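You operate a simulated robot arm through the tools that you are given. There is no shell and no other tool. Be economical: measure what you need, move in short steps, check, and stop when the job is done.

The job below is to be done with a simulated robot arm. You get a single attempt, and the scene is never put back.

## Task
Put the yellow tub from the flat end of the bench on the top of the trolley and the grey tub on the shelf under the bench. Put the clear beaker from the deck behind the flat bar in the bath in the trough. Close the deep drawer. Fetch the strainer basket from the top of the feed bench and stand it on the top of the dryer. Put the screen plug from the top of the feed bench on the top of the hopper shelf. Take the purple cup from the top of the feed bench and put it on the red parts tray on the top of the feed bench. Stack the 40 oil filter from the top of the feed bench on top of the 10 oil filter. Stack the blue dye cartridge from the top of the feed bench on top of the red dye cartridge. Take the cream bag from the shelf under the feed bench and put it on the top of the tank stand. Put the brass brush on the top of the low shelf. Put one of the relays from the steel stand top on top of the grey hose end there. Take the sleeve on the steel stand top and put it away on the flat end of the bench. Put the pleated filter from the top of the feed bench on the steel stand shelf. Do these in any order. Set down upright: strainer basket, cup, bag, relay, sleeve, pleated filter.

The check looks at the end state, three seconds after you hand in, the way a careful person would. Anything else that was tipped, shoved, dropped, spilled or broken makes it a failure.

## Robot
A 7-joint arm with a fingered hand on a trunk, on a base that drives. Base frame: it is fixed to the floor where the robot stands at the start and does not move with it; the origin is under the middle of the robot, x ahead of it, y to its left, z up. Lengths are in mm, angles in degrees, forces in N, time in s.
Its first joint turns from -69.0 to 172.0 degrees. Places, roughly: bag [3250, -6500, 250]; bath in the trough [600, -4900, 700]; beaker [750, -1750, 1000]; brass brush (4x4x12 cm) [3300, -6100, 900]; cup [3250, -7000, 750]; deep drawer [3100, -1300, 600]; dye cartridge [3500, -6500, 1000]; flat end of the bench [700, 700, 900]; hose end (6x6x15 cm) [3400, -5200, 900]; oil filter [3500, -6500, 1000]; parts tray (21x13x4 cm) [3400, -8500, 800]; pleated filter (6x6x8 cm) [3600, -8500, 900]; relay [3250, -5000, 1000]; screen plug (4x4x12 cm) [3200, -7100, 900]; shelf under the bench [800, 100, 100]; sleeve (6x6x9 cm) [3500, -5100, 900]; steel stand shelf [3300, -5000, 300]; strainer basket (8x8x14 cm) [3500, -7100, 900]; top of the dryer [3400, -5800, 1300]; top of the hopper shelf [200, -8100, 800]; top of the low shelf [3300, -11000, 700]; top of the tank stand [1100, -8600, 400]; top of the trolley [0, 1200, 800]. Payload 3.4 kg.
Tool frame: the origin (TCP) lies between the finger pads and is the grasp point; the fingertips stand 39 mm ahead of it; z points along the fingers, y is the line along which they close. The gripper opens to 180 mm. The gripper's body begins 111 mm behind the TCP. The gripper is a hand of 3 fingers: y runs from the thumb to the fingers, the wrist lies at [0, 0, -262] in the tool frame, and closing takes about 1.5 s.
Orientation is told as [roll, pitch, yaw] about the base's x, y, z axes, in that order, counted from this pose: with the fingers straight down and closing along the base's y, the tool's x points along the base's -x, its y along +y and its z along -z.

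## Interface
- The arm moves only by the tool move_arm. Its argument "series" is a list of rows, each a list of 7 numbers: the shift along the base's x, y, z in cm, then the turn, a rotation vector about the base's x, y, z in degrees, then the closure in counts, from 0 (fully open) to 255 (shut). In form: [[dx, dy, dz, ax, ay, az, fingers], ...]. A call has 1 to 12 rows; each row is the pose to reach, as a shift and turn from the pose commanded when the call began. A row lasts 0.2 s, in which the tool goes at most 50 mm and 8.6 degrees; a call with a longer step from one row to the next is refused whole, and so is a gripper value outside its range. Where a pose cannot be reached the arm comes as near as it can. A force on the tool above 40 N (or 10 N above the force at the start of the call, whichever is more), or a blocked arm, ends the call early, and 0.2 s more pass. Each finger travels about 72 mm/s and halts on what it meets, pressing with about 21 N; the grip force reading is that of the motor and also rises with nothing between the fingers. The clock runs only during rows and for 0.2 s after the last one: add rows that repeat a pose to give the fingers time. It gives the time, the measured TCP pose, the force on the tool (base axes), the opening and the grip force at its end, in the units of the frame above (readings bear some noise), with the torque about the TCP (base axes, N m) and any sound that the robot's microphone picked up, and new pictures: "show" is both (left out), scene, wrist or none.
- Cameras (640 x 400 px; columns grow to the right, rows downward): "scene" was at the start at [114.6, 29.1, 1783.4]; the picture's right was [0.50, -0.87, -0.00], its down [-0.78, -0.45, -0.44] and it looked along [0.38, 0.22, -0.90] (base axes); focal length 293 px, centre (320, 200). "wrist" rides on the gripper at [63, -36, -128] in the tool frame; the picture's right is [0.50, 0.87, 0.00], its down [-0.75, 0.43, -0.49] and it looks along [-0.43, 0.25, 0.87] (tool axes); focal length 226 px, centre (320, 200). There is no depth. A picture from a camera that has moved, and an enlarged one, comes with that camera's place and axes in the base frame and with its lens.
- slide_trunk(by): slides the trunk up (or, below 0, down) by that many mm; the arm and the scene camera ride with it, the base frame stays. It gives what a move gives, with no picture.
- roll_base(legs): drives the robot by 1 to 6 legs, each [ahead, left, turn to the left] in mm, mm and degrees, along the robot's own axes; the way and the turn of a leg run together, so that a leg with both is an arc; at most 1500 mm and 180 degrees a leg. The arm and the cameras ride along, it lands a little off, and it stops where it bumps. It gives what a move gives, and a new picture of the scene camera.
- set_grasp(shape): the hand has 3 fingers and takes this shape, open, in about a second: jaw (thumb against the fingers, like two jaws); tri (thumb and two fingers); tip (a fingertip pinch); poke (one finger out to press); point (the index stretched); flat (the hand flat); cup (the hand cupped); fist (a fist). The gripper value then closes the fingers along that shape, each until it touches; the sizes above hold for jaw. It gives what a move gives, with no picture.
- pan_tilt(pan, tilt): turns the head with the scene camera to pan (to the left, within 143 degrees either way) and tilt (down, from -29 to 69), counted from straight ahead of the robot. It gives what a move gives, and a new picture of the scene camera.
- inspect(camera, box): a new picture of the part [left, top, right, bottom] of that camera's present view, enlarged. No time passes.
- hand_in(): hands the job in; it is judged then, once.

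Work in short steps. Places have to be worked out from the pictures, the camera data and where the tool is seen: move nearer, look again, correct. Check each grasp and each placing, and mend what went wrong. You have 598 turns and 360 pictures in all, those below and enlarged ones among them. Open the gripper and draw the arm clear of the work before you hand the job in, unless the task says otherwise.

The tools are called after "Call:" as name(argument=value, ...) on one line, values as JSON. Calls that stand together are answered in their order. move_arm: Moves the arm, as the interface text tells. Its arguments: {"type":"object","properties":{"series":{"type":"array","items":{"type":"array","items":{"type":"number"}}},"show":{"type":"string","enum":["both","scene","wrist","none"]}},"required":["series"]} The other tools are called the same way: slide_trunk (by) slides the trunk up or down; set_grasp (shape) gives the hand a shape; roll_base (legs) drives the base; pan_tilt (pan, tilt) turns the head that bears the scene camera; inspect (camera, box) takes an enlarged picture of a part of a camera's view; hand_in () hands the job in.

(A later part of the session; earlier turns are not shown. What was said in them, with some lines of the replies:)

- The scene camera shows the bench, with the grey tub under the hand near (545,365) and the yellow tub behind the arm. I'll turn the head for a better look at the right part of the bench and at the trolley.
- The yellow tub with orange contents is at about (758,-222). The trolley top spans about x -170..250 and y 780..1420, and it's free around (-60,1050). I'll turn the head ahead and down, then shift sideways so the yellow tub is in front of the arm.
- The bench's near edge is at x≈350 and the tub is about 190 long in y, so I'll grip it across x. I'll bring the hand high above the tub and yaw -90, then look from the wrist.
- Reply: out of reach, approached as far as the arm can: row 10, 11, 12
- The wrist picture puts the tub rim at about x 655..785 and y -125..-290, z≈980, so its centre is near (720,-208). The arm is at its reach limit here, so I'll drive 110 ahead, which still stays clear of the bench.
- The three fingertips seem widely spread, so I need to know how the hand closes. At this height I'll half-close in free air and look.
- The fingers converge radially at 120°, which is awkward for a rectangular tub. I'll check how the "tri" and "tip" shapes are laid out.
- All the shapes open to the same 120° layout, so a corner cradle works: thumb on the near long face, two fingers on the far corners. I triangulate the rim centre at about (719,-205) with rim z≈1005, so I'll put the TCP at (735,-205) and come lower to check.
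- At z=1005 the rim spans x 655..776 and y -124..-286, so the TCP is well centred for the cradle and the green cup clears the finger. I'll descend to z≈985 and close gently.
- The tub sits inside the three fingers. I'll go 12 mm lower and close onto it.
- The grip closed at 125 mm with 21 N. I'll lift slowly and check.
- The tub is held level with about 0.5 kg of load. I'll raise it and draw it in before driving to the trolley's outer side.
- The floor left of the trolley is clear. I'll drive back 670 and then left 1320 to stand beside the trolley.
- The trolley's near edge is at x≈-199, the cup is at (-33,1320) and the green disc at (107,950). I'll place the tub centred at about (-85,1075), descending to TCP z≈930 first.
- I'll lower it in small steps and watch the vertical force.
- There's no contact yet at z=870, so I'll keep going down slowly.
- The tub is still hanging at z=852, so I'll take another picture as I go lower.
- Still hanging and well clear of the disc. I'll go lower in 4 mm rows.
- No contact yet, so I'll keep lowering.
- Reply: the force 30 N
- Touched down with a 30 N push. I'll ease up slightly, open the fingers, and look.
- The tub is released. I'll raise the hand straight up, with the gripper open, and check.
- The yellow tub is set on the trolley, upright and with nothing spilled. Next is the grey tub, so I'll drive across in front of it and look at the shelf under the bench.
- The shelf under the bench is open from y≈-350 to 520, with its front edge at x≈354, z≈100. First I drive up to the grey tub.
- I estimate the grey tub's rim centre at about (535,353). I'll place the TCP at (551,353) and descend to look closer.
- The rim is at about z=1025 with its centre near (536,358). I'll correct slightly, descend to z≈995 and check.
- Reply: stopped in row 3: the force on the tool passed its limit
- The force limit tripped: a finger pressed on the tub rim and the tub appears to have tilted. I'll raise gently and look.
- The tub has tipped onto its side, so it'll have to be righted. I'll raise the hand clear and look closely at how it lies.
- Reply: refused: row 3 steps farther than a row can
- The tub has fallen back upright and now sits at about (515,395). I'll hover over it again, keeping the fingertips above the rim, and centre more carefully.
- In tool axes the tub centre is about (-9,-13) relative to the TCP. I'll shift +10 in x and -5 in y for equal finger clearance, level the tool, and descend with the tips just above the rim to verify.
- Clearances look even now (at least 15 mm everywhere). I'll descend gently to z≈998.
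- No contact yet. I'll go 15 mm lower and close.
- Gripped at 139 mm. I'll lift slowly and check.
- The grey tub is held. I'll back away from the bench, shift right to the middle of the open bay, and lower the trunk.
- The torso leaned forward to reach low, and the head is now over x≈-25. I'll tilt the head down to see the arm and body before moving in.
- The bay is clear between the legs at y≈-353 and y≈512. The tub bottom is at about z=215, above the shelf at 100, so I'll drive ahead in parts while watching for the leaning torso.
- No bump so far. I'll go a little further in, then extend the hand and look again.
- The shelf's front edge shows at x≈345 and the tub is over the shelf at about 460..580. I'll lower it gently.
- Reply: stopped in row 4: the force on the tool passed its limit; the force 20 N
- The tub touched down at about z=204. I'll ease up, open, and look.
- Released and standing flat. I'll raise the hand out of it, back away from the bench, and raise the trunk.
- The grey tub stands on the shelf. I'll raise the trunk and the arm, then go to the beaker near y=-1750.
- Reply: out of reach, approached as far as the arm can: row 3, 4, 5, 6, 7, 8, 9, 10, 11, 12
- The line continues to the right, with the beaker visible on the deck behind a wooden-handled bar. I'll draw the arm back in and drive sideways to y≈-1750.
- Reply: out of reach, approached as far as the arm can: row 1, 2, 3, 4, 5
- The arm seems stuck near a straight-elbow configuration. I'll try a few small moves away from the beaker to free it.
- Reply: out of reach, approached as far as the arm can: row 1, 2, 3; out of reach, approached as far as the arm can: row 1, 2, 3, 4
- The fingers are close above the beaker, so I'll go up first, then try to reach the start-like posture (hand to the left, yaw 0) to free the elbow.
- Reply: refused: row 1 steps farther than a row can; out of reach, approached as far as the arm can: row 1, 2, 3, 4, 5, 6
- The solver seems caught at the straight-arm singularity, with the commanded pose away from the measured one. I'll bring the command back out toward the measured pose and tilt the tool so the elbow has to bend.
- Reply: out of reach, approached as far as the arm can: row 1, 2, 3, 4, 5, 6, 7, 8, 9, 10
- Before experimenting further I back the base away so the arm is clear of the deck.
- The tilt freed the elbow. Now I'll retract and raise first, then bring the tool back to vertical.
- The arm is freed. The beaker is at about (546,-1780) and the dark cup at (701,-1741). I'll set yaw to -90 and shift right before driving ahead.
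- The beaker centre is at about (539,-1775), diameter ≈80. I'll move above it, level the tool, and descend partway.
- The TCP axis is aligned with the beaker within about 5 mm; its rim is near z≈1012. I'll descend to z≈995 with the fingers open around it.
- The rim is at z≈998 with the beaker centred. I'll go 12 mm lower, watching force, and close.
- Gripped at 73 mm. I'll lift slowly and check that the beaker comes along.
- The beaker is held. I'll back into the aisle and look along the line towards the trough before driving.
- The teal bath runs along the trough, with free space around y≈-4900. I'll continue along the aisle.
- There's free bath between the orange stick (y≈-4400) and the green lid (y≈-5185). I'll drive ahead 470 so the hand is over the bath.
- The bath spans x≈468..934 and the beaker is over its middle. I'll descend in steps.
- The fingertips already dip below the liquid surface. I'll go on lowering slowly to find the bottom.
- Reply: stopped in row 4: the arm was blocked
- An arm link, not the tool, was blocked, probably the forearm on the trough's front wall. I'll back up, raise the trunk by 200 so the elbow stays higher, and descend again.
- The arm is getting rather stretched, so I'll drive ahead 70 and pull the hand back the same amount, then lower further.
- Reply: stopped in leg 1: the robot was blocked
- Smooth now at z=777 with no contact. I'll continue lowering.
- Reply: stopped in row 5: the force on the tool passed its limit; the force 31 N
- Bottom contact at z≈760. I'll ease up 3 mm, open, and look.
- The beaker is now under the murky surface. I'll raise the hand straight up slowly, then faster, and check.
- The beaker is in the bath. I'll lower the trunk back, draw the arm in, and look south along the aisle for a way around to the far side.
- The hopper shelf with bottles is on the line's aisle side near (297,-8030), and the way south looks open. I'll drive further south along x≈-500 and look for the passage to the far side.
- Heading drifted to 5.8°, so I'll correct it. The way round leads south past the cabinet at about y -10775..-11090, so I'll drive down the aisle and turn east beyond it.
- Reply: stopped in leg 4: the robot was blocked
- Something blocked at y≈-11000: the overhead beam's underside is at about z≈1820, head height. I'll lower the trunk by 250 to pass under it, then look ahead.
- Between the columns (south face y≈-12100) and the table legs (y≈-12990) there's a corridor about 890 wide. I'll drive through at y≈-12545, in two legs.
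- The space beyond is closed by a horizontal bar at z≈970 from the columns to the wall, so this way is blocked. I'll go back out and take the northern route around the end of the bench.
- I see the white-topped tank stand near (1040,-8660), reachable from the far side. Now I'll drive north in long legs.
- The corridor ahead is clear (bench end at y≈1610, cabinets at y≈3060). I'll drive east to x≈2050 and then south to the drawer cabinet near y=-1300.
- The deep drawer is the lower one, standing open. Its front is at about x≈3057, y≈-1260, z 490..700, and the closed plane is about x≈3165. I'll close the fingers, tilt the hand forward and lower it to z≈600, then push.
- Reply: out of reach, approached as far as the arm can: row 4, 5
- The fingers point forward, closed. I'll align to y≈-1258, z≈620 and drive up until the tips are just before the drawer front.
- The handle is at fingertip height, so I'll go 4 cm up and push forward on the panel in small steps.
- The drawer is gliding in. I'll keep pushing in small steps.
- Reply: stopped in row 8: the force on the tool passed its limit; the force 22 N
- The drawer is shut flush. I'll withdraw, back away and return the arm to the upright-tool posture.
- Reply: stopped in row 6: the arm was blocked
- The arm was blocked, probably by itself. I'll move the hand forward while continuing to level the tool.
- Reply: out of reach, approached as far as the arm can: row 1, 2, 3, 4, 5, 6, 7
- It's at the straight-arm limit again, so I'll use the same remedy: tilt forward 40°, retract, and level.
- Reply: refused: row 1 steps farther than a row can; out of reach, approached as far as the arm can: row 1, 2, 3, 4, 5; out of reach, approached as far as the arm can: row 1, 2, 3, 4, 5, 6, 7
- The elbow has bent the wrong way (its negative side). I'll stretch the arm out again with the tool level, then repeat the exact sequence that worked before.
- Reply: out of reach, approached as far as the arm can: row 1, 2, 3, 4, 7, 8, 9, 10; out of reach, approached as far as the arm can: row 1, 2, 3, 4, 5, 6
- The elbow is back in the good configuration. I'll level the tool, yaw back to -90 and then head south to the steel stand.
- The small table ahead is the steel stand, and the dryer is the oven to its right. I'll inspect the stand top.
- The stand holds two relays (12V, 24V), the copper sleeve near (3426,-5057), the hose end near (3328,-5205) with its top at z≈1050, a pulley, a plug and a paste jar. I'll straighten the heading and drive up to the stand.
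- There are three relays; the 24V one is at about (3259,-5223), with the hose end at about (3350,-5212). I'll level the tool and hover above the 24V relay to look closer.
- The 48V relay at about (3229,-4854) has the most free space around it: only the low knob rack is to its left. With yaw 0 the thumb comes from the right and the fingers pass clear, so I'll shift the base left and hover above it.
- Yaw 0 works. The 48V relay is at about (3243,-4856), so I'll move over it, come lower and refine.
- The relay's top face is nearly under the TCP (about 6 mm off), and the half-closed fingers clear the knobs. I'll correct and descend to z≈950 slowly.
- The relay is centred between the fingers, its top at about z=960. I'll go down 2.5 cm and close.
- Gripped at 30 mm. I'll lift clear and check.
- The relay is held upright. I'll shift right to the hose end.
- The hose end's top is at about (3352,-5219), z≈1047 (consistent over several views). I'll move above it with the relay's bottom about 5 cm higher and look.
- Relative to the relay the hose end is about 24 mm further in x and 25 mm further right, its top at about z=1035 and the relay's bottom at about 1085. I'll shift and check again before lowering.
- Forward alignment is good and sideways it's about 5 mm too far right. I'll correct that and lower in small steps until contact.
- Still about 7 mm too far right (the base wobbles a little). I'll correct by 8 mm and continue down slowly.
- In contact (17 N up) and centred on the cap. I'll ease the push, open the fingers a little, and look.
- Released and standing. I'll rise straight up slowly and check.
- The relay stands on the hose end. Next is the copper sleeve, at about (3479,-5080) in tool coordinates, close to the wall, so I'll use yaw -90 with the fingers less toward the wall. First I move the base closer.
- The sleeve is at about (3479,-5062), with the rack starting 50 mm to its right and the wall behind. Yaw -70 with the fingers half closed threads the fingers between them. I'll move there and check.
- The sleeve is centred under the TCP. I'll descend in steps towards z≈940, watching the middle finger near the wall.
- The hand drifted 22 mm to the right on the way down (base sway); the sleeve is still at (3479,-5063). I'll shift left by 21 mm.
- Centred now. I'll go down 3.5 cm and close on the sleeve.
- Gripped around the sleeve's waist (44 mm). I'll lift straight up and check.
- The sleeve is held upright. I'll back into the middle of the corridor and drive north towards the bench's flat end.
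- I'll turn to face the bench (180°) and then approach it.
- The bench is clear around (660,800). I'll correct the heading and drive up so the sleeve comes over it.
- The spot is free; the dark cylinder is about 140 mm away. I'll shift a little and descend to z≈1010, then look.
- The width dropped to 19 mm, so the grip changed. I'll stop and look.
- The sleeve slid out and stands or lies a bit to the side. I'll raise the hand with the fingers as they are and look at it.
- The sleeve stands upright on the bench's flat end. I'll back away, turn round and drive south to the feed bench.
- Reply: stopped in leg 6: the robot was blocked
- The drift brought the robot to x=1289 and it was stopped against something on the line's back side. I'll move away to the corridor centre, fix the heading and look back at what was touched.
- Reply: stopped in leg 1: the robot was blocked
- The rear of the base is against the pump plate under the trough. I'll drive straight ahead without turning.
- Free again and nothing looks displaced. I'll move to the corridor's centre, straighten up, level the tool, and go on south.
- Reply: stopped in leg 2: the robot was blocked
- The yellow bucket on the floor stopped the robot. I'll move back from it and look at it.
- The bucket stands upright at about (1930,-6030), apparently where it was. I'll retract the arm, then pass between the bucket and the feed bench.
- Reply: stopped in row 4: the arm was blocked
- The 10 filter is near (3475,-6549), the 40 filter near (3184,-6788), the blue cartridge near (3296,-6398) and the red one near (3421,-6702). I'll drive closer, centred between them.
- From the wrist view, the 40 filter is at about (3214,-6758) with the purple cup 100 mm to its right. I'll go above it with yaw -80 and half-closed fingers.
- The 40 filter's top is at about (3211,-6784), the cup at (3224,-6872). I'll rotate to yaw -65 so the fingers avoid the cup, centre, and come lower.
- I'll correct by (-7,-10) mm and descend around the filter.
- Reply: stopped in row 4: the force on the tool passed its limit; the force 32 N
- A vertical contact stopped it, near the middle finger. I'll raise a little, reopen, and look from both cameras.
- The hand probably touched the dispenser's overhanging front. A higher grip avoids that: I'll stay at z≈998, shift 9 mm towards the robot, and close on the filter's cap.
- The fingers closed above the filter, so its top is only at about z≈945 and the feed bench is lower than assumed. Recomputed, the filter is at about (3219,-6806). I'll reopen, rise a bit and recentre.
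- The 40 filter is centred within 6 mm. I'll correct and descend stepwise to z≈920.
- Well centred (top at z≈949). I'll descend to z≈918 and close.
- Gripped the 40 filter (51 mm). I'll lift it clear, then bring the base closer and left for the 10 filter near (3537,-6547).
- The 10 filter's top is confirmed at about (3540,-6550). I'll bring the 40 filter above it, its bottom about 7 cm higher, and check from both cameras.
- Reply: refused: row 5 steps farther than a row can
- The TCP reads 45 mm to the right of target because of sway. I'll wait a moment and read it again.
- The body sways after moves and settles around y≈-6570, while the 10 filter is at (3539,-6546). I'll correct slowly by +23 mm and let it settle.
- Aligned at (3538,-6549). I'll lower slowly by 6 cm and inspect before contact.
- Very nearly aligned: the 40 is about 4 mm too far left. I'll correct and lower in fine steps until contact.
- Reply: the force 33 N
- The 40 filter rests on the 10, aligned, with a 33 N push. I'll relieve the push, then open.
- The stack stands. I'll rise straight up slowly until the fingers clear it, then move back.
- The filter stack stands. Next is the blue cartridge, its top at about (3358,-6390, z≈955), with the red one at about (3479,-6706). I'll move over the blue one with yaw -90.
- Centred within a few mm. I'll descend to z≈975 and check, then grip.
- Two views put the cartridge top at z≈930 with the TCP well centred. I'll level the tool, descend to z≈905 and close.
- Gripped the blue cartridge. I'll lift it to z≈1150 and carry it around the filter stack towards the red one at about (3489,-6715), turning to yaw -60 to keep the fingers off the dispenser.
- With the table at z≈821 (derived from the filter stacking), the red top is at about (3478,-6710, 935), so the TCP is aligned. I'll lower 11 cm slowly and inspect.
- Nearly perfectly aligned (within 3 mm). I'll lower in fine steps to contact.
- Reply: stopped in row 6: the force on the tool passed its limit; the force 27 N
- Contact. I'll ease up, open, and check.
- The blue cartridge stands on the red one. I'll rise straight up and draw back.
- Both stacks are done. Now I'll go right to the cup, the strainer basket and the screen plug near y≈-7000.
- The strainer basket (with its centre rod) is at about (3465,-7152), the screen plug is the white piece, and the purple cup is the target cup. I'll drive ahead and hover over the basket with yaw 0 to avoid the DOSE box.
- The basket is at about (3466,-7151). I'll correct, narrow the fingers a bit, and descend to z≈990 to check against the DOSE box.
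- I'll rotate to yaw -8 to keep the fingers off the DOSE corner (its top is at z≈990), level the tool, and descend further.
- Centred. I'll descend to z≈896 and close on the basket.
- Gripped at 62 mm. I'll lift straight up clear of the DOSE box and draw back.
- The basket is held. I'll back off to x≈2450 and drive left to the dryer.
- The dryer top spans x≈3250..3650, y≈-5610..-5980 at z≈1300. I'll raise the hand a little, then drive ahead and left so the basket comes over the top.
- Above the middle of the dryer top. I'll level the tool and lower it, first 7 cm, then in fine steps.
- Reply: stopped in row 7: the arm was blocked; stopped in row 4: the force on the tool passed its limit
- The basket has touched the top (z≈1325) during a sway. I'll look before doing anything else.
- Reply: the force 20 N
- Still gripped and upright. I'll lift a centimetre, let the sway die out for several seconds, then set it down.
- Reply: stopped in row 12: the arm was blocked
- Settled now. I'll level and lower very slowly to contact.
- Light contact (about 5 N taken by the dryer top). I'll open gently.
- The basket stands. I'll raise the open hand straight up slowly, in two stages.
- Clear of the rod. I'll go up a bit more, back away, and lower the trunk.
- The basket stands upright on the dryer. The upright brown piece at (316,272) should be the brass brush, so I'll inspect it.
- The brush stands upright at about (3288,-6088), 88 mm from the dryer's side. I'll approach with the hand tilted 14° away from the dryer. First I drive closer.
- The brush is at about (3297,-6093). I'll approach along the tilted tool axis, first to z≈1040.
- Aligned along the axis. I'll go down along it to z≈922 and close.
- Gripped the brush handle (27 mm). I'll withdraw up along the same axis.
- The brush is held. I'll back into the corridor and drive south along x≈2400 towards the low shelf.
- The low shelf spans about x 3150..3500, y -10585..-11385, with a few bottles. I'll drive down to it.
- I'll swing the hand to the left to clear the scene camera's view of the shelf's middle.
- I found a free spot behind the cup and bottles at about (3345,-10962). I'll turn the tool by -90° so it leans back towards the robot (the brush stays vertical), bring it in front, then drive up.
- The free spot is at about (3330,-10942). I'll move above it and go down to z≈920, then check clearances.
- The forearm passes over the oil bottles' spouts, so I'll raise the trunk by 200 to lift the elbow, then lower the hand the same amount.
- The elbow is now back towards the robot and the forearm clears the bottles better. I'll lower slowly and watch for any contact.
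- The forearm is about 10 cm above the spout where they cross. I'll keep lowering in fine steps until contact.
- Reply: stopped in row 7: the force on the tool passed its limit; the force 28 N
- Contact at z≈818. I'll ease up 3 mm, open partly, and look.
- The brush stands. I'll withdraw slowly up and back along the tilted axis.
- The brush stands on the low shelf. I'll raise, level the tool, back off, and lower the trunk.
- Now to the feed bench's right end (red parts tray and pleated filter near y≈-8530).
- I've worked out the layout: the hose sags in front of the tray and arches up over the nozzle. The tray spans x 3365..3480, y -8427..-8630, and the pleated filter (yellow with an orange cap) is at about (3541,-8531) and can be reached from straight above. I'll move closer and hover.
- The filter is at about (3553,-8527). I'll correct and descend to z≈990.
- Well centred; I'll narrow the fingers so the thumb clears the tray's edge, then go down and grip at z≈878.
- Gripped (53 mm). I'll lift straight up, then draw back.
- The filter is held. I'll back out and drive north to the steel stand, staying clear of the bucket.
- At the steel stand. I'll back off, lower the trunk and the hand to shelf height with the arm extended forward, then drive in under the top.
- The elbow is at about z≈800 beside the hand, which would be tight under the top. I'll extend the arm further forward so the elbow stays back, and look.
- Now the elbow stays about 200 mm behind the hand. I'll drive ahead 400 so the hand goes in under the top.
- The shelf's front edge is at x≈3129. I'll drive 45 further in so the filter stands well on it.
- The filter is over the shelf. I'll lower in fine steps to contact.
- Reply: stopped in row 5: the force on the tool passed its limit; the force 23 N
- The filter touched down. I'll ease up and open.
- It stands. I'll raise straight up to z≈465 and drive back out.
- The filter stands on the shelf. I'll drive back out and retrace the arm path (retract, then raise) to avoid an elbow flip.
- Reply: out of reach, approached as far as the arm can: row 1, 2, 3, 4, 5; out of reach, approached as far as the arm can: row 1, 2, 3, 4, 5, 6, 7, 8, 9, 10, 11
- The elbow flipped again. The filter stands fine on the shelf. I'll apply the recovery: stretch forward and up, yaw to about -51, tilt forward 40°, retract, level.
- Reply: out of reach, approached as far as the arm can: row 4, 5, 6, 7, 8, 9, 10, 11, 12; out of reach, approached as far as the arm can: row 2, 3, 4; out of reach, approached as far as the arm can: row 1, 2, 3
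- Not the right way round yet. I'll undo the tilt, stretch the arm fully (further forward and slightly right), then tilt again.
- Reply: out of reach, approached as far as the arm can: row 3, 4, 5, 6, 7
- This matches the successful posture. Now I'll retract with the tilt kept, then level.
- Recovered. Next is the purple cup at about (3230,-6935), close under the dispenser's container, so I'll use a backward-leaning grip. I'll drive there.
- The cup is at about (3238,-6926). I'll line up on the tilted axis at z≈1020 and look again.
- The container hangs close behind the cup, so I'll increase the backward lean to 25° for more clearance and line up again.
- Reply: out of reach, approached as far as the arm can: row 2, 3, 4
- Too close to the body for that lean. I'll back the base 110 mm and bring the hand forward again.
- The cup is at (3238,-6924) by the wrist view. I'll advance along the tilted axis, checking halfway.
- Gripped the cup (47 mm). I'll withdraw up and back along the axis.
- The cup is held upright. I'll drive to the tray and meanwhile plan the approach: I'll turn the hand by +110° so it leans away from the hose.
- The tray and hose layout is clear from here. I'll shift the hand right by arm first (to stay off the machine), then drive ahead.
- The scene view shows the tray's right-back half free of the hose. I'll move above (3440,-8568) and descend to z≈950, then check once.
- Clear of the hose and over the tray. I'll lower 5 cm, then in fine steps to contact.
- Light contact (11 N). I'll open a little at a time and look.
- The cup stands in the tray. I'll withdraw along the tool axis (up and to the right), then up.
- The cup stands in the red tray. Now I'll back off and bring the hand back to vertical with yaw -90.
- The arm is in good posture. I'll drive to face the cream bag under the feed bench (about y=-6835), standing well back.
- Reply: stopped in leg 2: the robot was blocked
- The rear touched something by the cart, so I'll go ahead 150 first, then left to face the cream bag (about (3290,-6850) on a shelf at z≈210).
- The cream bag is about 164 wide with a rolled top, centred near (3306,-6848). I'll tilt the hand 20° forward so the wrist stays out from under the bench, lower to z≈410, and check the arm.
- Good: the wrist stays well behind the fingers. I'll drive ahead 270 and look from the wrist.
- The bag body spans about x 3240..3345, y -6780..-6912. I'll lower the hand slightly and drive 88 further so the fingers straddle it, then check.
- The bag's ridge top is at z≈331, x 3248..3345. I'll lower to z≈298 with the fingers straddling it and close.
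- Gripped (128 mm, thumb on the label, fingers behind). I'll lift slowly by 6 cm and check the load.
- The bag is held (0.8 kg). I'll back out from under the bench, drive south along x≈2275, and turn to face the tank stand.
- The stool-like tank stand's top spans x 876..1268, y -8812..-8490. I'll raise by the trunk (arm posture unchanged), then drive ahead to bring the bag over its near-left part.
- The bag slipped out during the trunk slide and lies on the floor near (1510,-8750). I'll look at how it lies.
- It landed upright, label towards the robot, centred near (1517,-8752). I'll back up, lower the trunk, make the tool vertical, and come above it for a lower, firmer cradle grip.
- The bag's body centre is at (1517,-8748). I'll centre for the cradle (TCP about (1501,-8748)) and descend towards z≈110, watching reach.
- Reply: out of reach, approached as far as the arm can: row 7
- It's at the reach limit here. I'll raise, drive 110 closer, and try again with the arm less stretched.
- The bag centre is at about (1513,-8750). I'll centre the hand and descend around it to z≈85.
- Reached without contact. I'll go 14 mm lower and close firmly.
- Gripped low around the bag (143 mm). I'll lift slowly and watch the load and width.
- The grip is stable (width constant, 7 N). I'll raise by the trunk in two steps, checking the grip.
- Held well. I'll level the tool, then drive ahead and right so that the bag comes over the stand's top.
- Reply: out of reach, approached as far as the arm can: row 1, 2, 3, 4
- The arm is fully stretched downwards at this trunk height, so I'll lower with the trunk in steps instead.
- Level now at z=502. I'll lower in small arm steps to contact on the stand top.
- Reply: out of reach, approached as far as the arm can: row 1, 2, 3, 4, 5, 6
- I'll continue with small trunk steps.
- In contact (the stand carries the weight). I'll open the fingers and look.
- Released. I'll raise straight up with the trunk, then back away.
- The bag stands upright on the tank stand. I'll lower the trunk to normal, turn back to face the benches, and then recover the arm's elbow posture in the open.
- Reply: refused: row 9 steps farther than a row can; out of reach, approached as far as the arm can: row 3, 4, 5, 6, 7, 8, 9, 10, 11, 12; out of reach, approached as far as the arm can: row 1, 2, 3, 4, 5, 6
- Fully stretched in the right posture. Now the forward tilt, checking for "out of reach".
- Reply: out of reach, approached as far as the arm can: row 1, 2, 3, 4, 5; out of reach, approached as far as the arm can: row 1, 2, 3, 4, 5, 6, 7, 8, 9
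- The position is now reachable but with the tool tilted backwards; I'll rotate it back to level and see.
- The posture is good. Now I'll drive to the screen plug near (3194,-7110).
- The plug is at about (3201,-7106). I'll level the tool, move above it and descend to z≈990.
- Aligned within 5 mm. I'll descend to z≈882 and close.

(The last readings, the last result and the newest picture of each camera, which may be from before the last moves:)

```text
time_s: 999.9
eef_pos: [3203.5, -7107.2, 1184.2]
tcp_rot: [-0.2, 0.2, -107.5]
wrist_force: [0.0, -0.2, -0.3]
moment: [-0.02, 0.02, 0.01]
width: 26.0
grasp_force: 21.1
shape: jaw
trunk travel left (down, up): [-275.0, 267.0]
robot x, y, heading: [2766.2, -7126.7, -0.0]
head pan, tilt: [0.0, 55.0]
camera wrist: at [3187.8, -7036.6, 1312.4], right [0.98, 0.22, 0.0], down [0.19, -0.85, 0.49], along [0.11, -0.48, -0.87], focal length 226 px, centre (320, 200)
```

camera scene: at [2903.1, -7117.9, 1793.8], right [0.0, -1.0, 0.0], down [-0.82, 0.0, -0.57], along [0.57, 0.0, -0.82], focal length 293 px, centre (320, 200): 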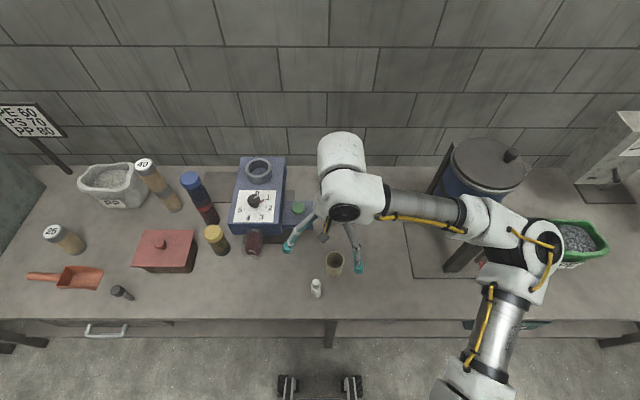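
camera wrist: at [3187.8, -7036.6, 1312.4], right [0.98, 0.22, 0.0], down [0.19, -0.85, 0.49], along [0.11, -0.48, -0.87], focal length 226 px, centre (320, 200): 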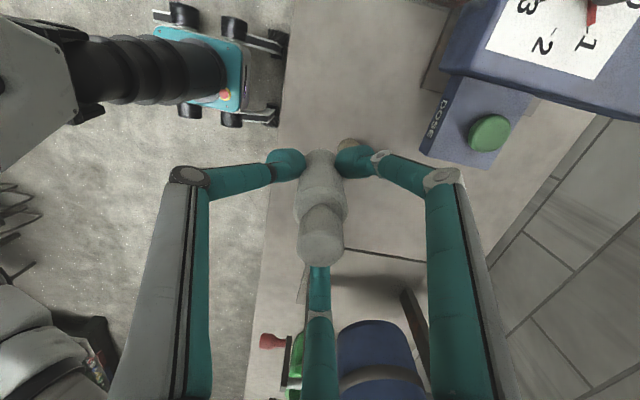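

The plug is held. Now the long way round north to the hopper shelf. First legs: clear the bucket, then go north in the corridor.

Call:
roll_base(legs=[[-300, 0, 0], [0, 1100, 0], [0, 1100, 0], [-380, 0, 0], [0, 1400, 0], [0, 1400, 0]])

```text
time_s: 1027.6
eef_pos: [2743.3, -2107.5, 1184.7]
tcp_rot: [-0.1, 0.3, -110.0]
wrist_force: [0.8, 0.2, -0.5]
moment: [-0.05, -0.02, -0.01]
width: 25.8
grasp_force: 21.2
shape: jaw
trunk travel left (down, up): [-275.0, 267.0]
robot x, y, heading: [2311.2, -2105.1, -2.5]
head pan, tilt: [0.0, 55.0]
camera scene: at [2442.1, -2123.0, 1793.7], right [-0.04, -1.0, -0.01], down [-0.82, 0.04, -0.57], along [0.57, -0.02, -0.82], focal length 293 px, centre (320, 200)
```

scene: 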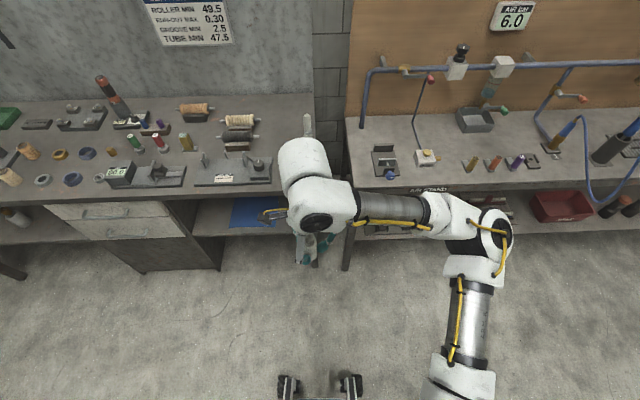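

On course; I'll correct the heading, continue north past the bench's end, then west around it.

Call:
roll_base(legs=[[-250, 0, 2.5], [0, 1450, 0], [0, 1450, 0], [0, 1500, 0], [-1400, 0, 0], [-1300, 0, 0]])

```text
time_s: 1062.6
eef_pos: [-138.4, 2366.7, 1185.0]
tcp_rot: [0.1, -0.1, -109.7]
wrist_force: [-0.1, 0.9, 1.1]
moment: [-0.06, 0.01, -0.03]
width: 26.0
grasp_force: 20.4
shape: jaw
trunk travel left (down, up): [-275.0, 267.0]
robot x, y, heading: [-566.9, 2358.6, -2.5]
head pan, tilt: [0.0, 55.0]
camera scene: at [-436.5, 2344.9, 1793.8], right [-0.04, -1.0, 0.0], down [-0.82, 0.03, -0.57], along [0.57, -0.02, -0.82], focal length 293 px, centre (320, 200)
```

scene: 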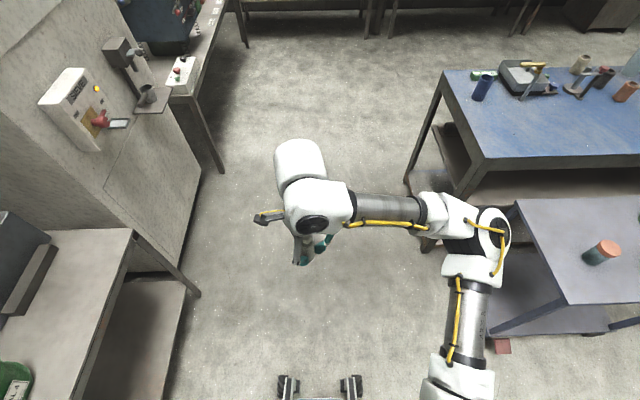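

Around the bench's end. Now south along the aisle.

Call:
roll_base(legs=[[-60, 0, 2.5], [0, -1450, 0], [0, -1450, 0], [0, -1450, 0], [0, -1450, 0], [0, -1300, 0]])

```text
time_s: 1093.3
eef_pos: [-457.5, -3804.0, 1191.2]
tcp_rot: [1.8, -1.5, -108.0]
wrist_force: [-0.1, 0.5, -0.6]
moment: [0.0, -0.04, 0.01]
width: 26.0
grasp_force: 21.1
shape: jaw
trunk travel left (down, up): [-275.0, 267.0]
robot x, y, heading: [-870.5, -3858.3, -0.9]
head pan, tilt: [0.0, 55.0]
stopped in leg 6: the robot was blocked; the commanded pose is now the measured one
camera scene: at [-738.8, -3856.7, 1794.2], right [-0.01, -1.0, 0.0], down [-0.82, 0.01, -0.57], along [0.57, -0.01, -0.82], focal length 293 px, centre (320, 200)
```

scene: 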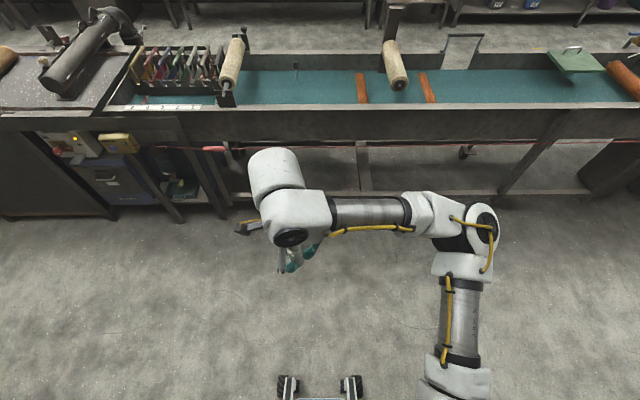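

The robot drifted to x=-870 and touched something on the right-hand side; I'll move ahead to the aisle's middle and go on.

Call:
roll_base(legs=[[350, 0, 0], [0, 0, 0.9], [0, -1400, 0], [0, -1300, 0], [0, -1300, 0]])

```text
time_s: 1114.8
eef_pos: [-174.8, -7854.5, 1188.2]
tcp_rot: [1.3, -1.0, -110.2]
wrist_force: [0.1, 0.2, -1.1]
moment: [0.02, 0.02, -0.02]
width: 25.7
grasp_force: 21.0
shape: jaw
trunk travel left (down, up): [-275.0, 267.0]
robot x, y, heading: [-593.7, -7883.1, -2.9]
head pan, tilt: [0.0, 55.0]
camera scene: at [-460.1, -7890.1, 1793.8], right [-0.05, -1.0, 0.0], down [-0.82, 0.04, -0.57], along [0.57, -0.03, -0.82], focal length 293 px, centre (320, 200)
```

scene: 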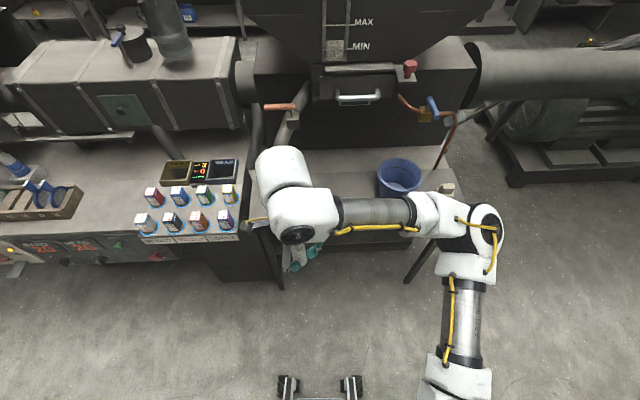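

Call:
inspect(camera="scene", box=[230, 100, 490, 300])

```text
2.00 times, centred on (360, 200) of scene
camera zoom: at [-460.1, -7890.1, 1793.8], right [-0.05, -1.0, 0.0], down [-0.82, 0.04, -0.57], along [0.57, -0.03, -0.82], focal length 586 px, centre (240, 200)
```

zoom: 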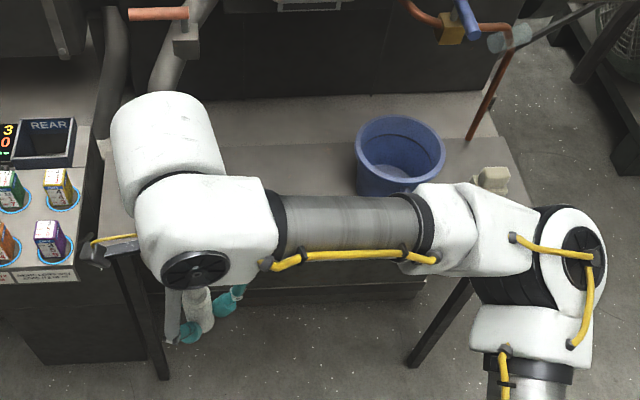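

The hopper shelf's top spans about x 128..420, y -7700..-8500 (z≈800), with a bucket at the right and free space on the left around (220,-7960). I'll drive up to it.

Call:
roll_base(legs=[[0, 0, 2.9], [370, -95, 0]])

Call:
move_arm(series=[[0, 0, -3, 0, 0, 0, 255], [0, 0, -6, 0.5, -1, 0, 255], [0, 0, -9, 0.5, -1, 0, 255], [0, 0, -12, 0.5, -1, 0, 255], [0, 0, -15, 0.5, -1, 0, 255], [0, 0, -15, 0.5, -1, 0, 255], [0, 0, -15, 0.5, -1, 0, 255]], show="wrist")

```text
time_s: 1117.6
eef_pos: [186.0, -7920.9, 1195.5]
tcp_rot: [2.4, -0.9, -107.5]
wrist_force: [-0.1, -0.5, -1.6]
moment: [0.04, 0.01, -0.01]
width: 25.9
grasp_force: 20.7
shape: jaw
trunk travel left (down, up): [-275.0, 267.0]
robot x, y, heading: [-222.4, -7975.8, 0.1]
head pan, tilt: [0.0, 55.0]
stopped in leg 2: the robot was blocked; the commanded pose is now the measured one
camera scene: at [-97.9, -7989.4, 1794.6], right [0.0, -1.0, -0.01], down [-0.82, 0.01, -0.58], along [0.58, 0.01, -0.82], focal length 293 px, centre (320, 200)
```

scene: 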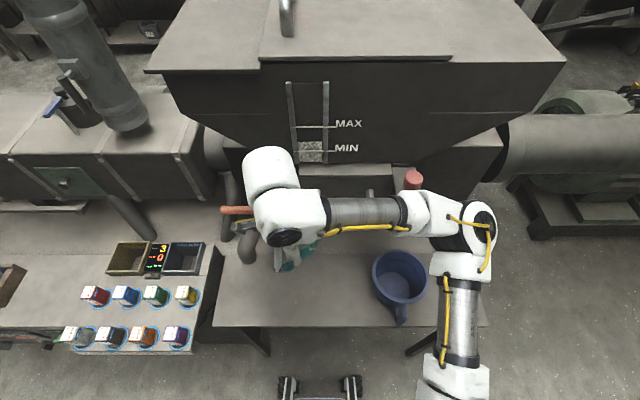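

```text
time_s: 1119.4
eef_pos: [219.1, -7921.1, 1104.3]
tcp_rot: [10.9, 3.0, -105.4]
wrist_force: [-0.5, 0.1, -1.5]
moment: [-0.01, -0.03, 0.0]
width: 26.1
grasp_force: 21.1
shape: jaw
trunk travel left (down, up): [-275.0, 267.0]
robot x, y, heading: [-206.8, -7971.3, 1.4]
head pan, tilt: [0.0, 55.0]
stopped in row 7: the arm was blocked; the commanded pose is now the measured one
camera wrist: at [177.1, -7849.6, 1225.6], right [0.95, 0.25, 0.19], down [0.11, -0.84, 0.53], along [0.29, -0.48, -0.83], focal length 226 px, centre (320, 200)
```

wrist: 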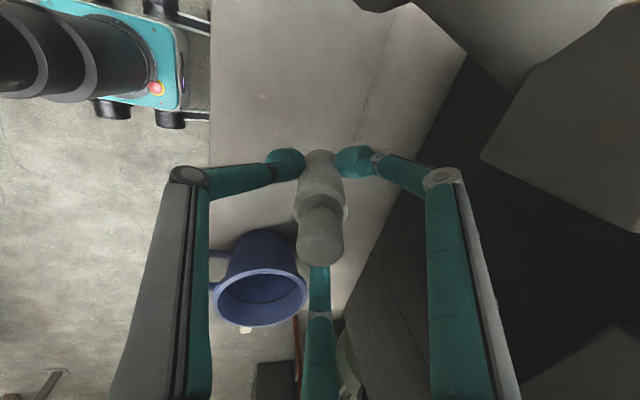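

An upper arm part probably met the hopper, which widens upwards. I'll back off 150, level the tool and lower the hand to z≈905 first, then come in underneath.

Call:
roll_base(legs=[[-160, 0, -1.4]])

Call:
move_arm(series=[[0, 0, -2, 0, 4, 0, 255], [0, 0, -4, 0, 8, 0, 255], [0, 0, -7, 0, 11.3, 0, 255], [0, 0, -10, 0, 11.3, 0, 255], [0, 0, -13, 0, 11.3, 0, 255], [0, 0, -16, 0, 11.3, 0, 255], [0, 0, -18.5, 0, 11.3, 0, 255]], show="none")

```text
time_s: 1120.8
eef_pos: [60.4, -7919.2, 1074.0]
tcp_rot: [7.8, 1.3, -107.6]
wrist_force: [-0.6, 0.4, -0.4]
moment: [-0.09, -0.08, -0.01]
width: 25.8
grasp_force: 21.0
shape: jaw
trunk travel left (down, up): [-275.0, 267.0]
robot x, y, heading: [-378.8, -7964.6, -0.4]
head pan, tilt: [0.0, 55.0]
camera scene: at [-248.3, -7929.7, 1793.3], right [-0.01, -1.0, 0.02], down [-0.82, -0.01, -0.57], along [0.57, -0.02, -0.82], focal length 293 px, centre (320, 200)
```

scene: 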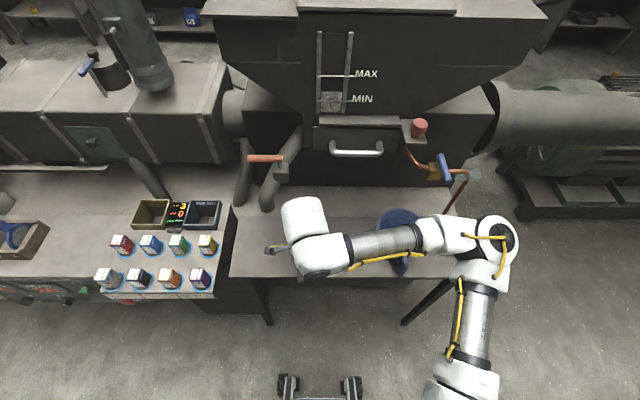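

```text
time_s: 1122.4
eef_pos: [59.6, -7925.3, 891.2]
tcp_rot: [-3.0, -1.6, -107.6]
wrist_force: [-0.2, 0.8, -0.1]
moment: [-0.06, 0.01, 0.0]
width: 25.7
grasp_force: 21.3
shape: jaw
trunk travel left (down, up): [-275.0, 267.0]
robot x, y, heading: [-378.8, -7965.8, -0.6]
head pan, tilt: [0.0, 55.0]
```

I'll level the residual tilt and drive ahead so the plug comes over the shelf.

Call:
move_arm(series=[[0, 0, 1, 0.6, -3.3, 0, 255], [0, 0, 1.2, 0.6, -3.3, 0, 255]], show="none")

Call:
roll_base(legs=[[155, 0, 0.5]])

Call:
move_arm(series=[[0, 0, 0, 0, 0, 0, 255], [0, 0, 0, 0, 0, 0, 255], [0, 0, 0, 0, 0, 0, 255], [0, 0, 0, 0, 0, 0, 255], [0, 0, 0, 0, 0, 0, 255]], show="none")

```text
time_s: 1123.0
eef_pos: [60.1, -7931.7, 901.9]
tcp_rot: [-0.2, 0.3, -107.7]
wrist_force: [0.1, 0.3, -0.3]
moment: [-0.02, 0.0, -0.03]
width: 25.4
grasp_force: 20.5
shape: jaw
trunk travel left (down, up): [-275.0, 267.0]
robot x, y, heading: [-378.7, -7962.2, -0.5]
head pan, tilt: [0.0, 55.0]
```

```text
time_s: 1124.4
eef_pos: [213.2, -7950.0, 903.6]
tcp_rot: [-0.5, 1.1, -107.5]
wrist_force: [0.0, -1.4, 1.8]
moment: [-0.07, 0.04, 0.0]
width: 26.0
grasp_force: 21.4
shape: jaw
trunk travel left (down, up): [-275.0, 267.0]
robot x, y, heading: [-226.3, -7972.9, -0.5]
head pan, tilt: [0.0, 55.0]
camera scene: at [-90.5, -7994.0, 1793.5], right [0.0, -1.0, -0.01], down [-0.82, 0.01, -0.57], along [0.57, 0.01, -0.82], focal length 293 px, centre (320, 200)
```

scene: 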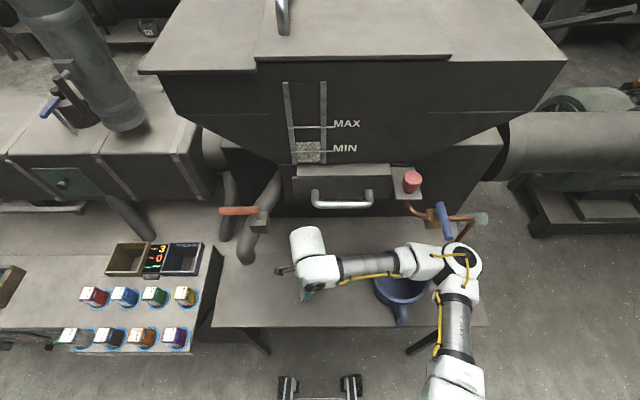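

```text
time_s: 1125.6
eef_pos: [210.5, -7934.6, 904.4]
tcp_rot: [-0.1, 0.3, -107.5]
wrist_force: [0.1, 0.5, 0.6]
moment: [0.0, -0.01, 0.04]
width: 25.7
grasp_force: 20.7
shape: jaw
trunk travel left (down, up): [-275.0, 267.0]
robot x, y, heading: [-222.3, -7968.4, -0.3]
head pan, tilt: [0.0, 55.0]
```

Over the shelf and unobstructed. I'll lower 3 cm, then in fine steps to contact.

Call:
move_arm(series=[[0, 0, -0.8, 0, 0, 0, 255], [0, 0, -1.6, 0, 0, 0, 255], [0, 0, -2.4, 0, 0, 0, 255], [0, 0, -2.8, 0, 0, 0, 255], [0, 0, -3.2, 0, 0, 0, 255], [0, 0, -3.6, 0, 0, 0, 255], [0, 0, -3.9, 0, 0, 0, 255], [0, 0, -4.2, 0, 0, 0, 255]], show="none")

```text
time_s: 1126.2
eef_pos: [213.5, -7938.4, 898.8]
tcp_rot: [0.7, 1.3, -107.6]
wrist_force: [-4.1, -5.6, 28.7]
moment: [-0.22, 0.23, 0.03]
width: 29.1
grasp_force: 21.4
shape: jaw
trunk travel left (down, up): [-275.0, 267.0]
robot x, y, heading: [-225.3, -7970.3, 0.0]
head pan, tilt: [0.0, 55.0]
stopped in row 2: the force on the tool passed its limit (the readings are from after the stop); the commanded pose is now the measured one
```

Contact already at z≈900, so the shelf is at about z≈838. I'll ease up 2 mm and look before releasing.

Call:
move_arm(series=[[0, 0, 0.2, 0, 0, 0, 255], [0, 0, 0.3, 0, 0, 0, 255], [0, 0, 0.3, 0, 0, 0, 255]], show="wrist")

```text
time_s: 1127.0
eef_pos: [212.0, -7938.6, 900.0]
tcp_rot: [0.4, 1.0, -107.5]
wrist_force: [1.0, 0.7, 15.9]
moment: [0.03, -0.04, -0.02]
width: 28.7
grasp_force: 21.3
shape: jaw
trunk travel left (down, up): [-275.0, 267.0]
robot x, y, heading: [-225.8, -7975.9, -0.2]
head pan, tilt: [0.0, 55.0]
camera wrist: at [195.3, -7869.1, 1028.5], right [0.98, 0.22, 0.02], down [0.18, -0.86, 0.48], along [0.12, -0.47, -0.88], focal length 226 px, centre (320, 200)
```

wrist: 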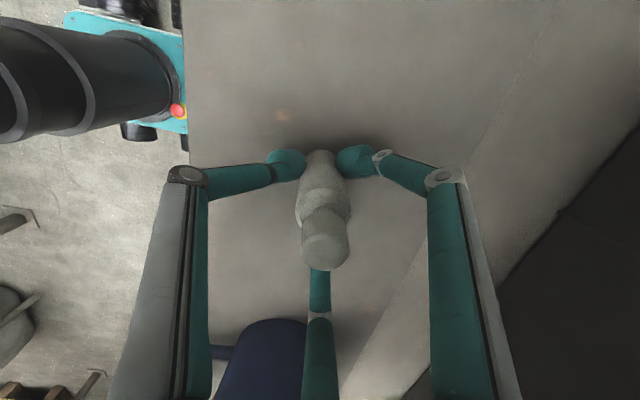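

The spot is clear and the plug upright. I'll relieve the rest of the push and open.

Call:
move_arm(series=[[0, 0, 0.2, 0, 0, 0, 255], [0, 0, 0.2, 0, 0, 0, 235], [0, 0, 0.2, 0, 0, 0, 210], [0, 0, 0.2, 0, 0, 0, 180], [0, 0, 0.2, 0, 0, 0, 150], [0, 0, 0.2, 0, 0, 0, 130], [0, 0, 0.2, 0, 0, 0, 130]], show="wrist")

```text
time_s: 1128.6
eef_pos: [212.9, -7938.8, 902.4]
tcp_rot: [0.4, 0.9, -107.6]
wrist_force: [-0.5, 0.3, 0.0]
moment: [0.0, 0.03, 0.02]
width: 87.7
grasp_force: 0.1
shape: jaw
trunk travel left (down, up): [-275.0, 267.0]
robot x, y, heading: [-224.5, -7975.3, -0.1]
head pan, tilt: [0.0, 55.0]
camera wrist: at [195.6, -7869.2, 1029.4], right [0.98, 0.22, 0.01], down [0.18, -0.86, 0.48], along [0.12, -0.47, -0.88], focal length 226 px, centre (320, 200)
```

wrist: 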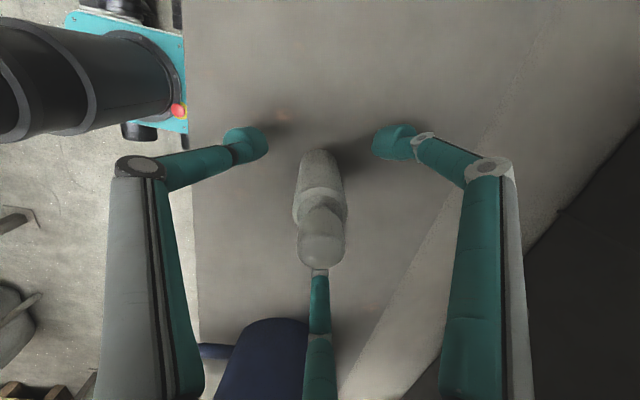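

The plug stands. The gap between the two far fingers faces the hopper, so after opening fully I can simply drive straight back without lifting into the hopper.

Call:
move_arm(series=[[0, 0, 0, 0, 0, 0, 90], [0, 0, 0, 0, 0, 0, 40], [0, 0, 0, 0, 0, 0, 0], [0, 0, 0, 0, 0, 0, 0], [0, 0, 0, 0, 0, 0, 0]], show="none")

Call:
roll_base(legs=[[-350, 0, 0]])

```text
time_s: 1129.8
eef_pos: [212.7, -7938.0, 899.7]
tcp_rot: [0.5, 1.0, -107.5]
wrist_force: [0.5, 0.2, 0.2]
moment: [0.0, -0.07, -0.01]
width: 179.7
grasp_force: 0.2
shape: jaw
trunk travel left (down, up): [-275.0, 267.0]
robot x, y, heading: [-226.1, -7973.0, 0.1]
head pan, tilt: [0.0, 55.0]
```

```text
time_s: 1132.1
eef_pos: [-140.0, -7938.0, 901.9]
tcp_rot: [0.5, 1.0, -107.5]
wrist_force: [-0.3, 0.1, -0.1]
moment: [0.01, 0.02, 0.02]
width: 179.8
grasp_force: 0.0
shape: jaw
trunk travel left (down, up): [-275.0, 267.0]
robot x, y, heading: [-574.2, -7972.2, -0.1]
head pan, tilt: [0.0, 55.0]
camera scene: at [-444.4, -7976.6, 1793.9], right [0.0, -1.0, 0.0], down [-0.82, 0.0, -0.57], along [0.57, 0.0, -0.82], focal length 293 px, centre (320, 200)
```

scene: 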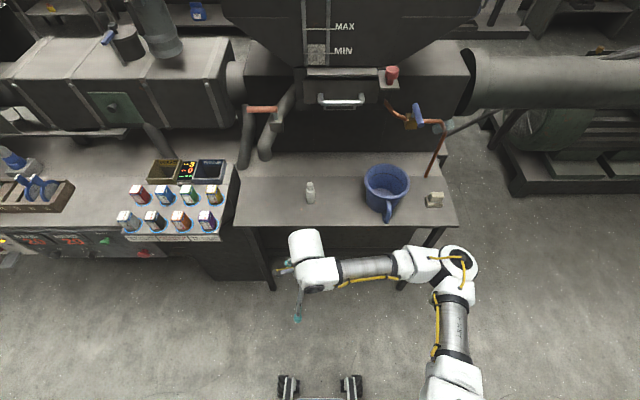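

The plug stands upright on the hopper shelf. All the jobs are done, the gripper is open and the arm is clear, so I'm handing in.

Call:
hand_in()

```text
The job is handed in.
```

I did all fourteen jobs and handed in with the gripper open and the arm clear, but several things could still count against it:
- **Grey tub:** it tipped once on the bench when a finger pressed its rim. It righted itself, and now stands upright on the shelf under the bench.
- **Cream bag:** it slipped from the hand and fell about 30 cm to the floor, landing upright. I picked it up again and it stands on the tank stand.
- **Sleeve:** it slipped out of the grip as I set it down, but it stands upright on the flat end of the bench.
- **Beaker:** I let go of it on the bottom of the bath, under the murky liquid, so I couldn't see how it stands.
- **Bumps while driving:** the base touched the pump plate under the trough, the yellow bucket and two things I couldn't see. The plate and the bucket looked undisturbed afterwards.
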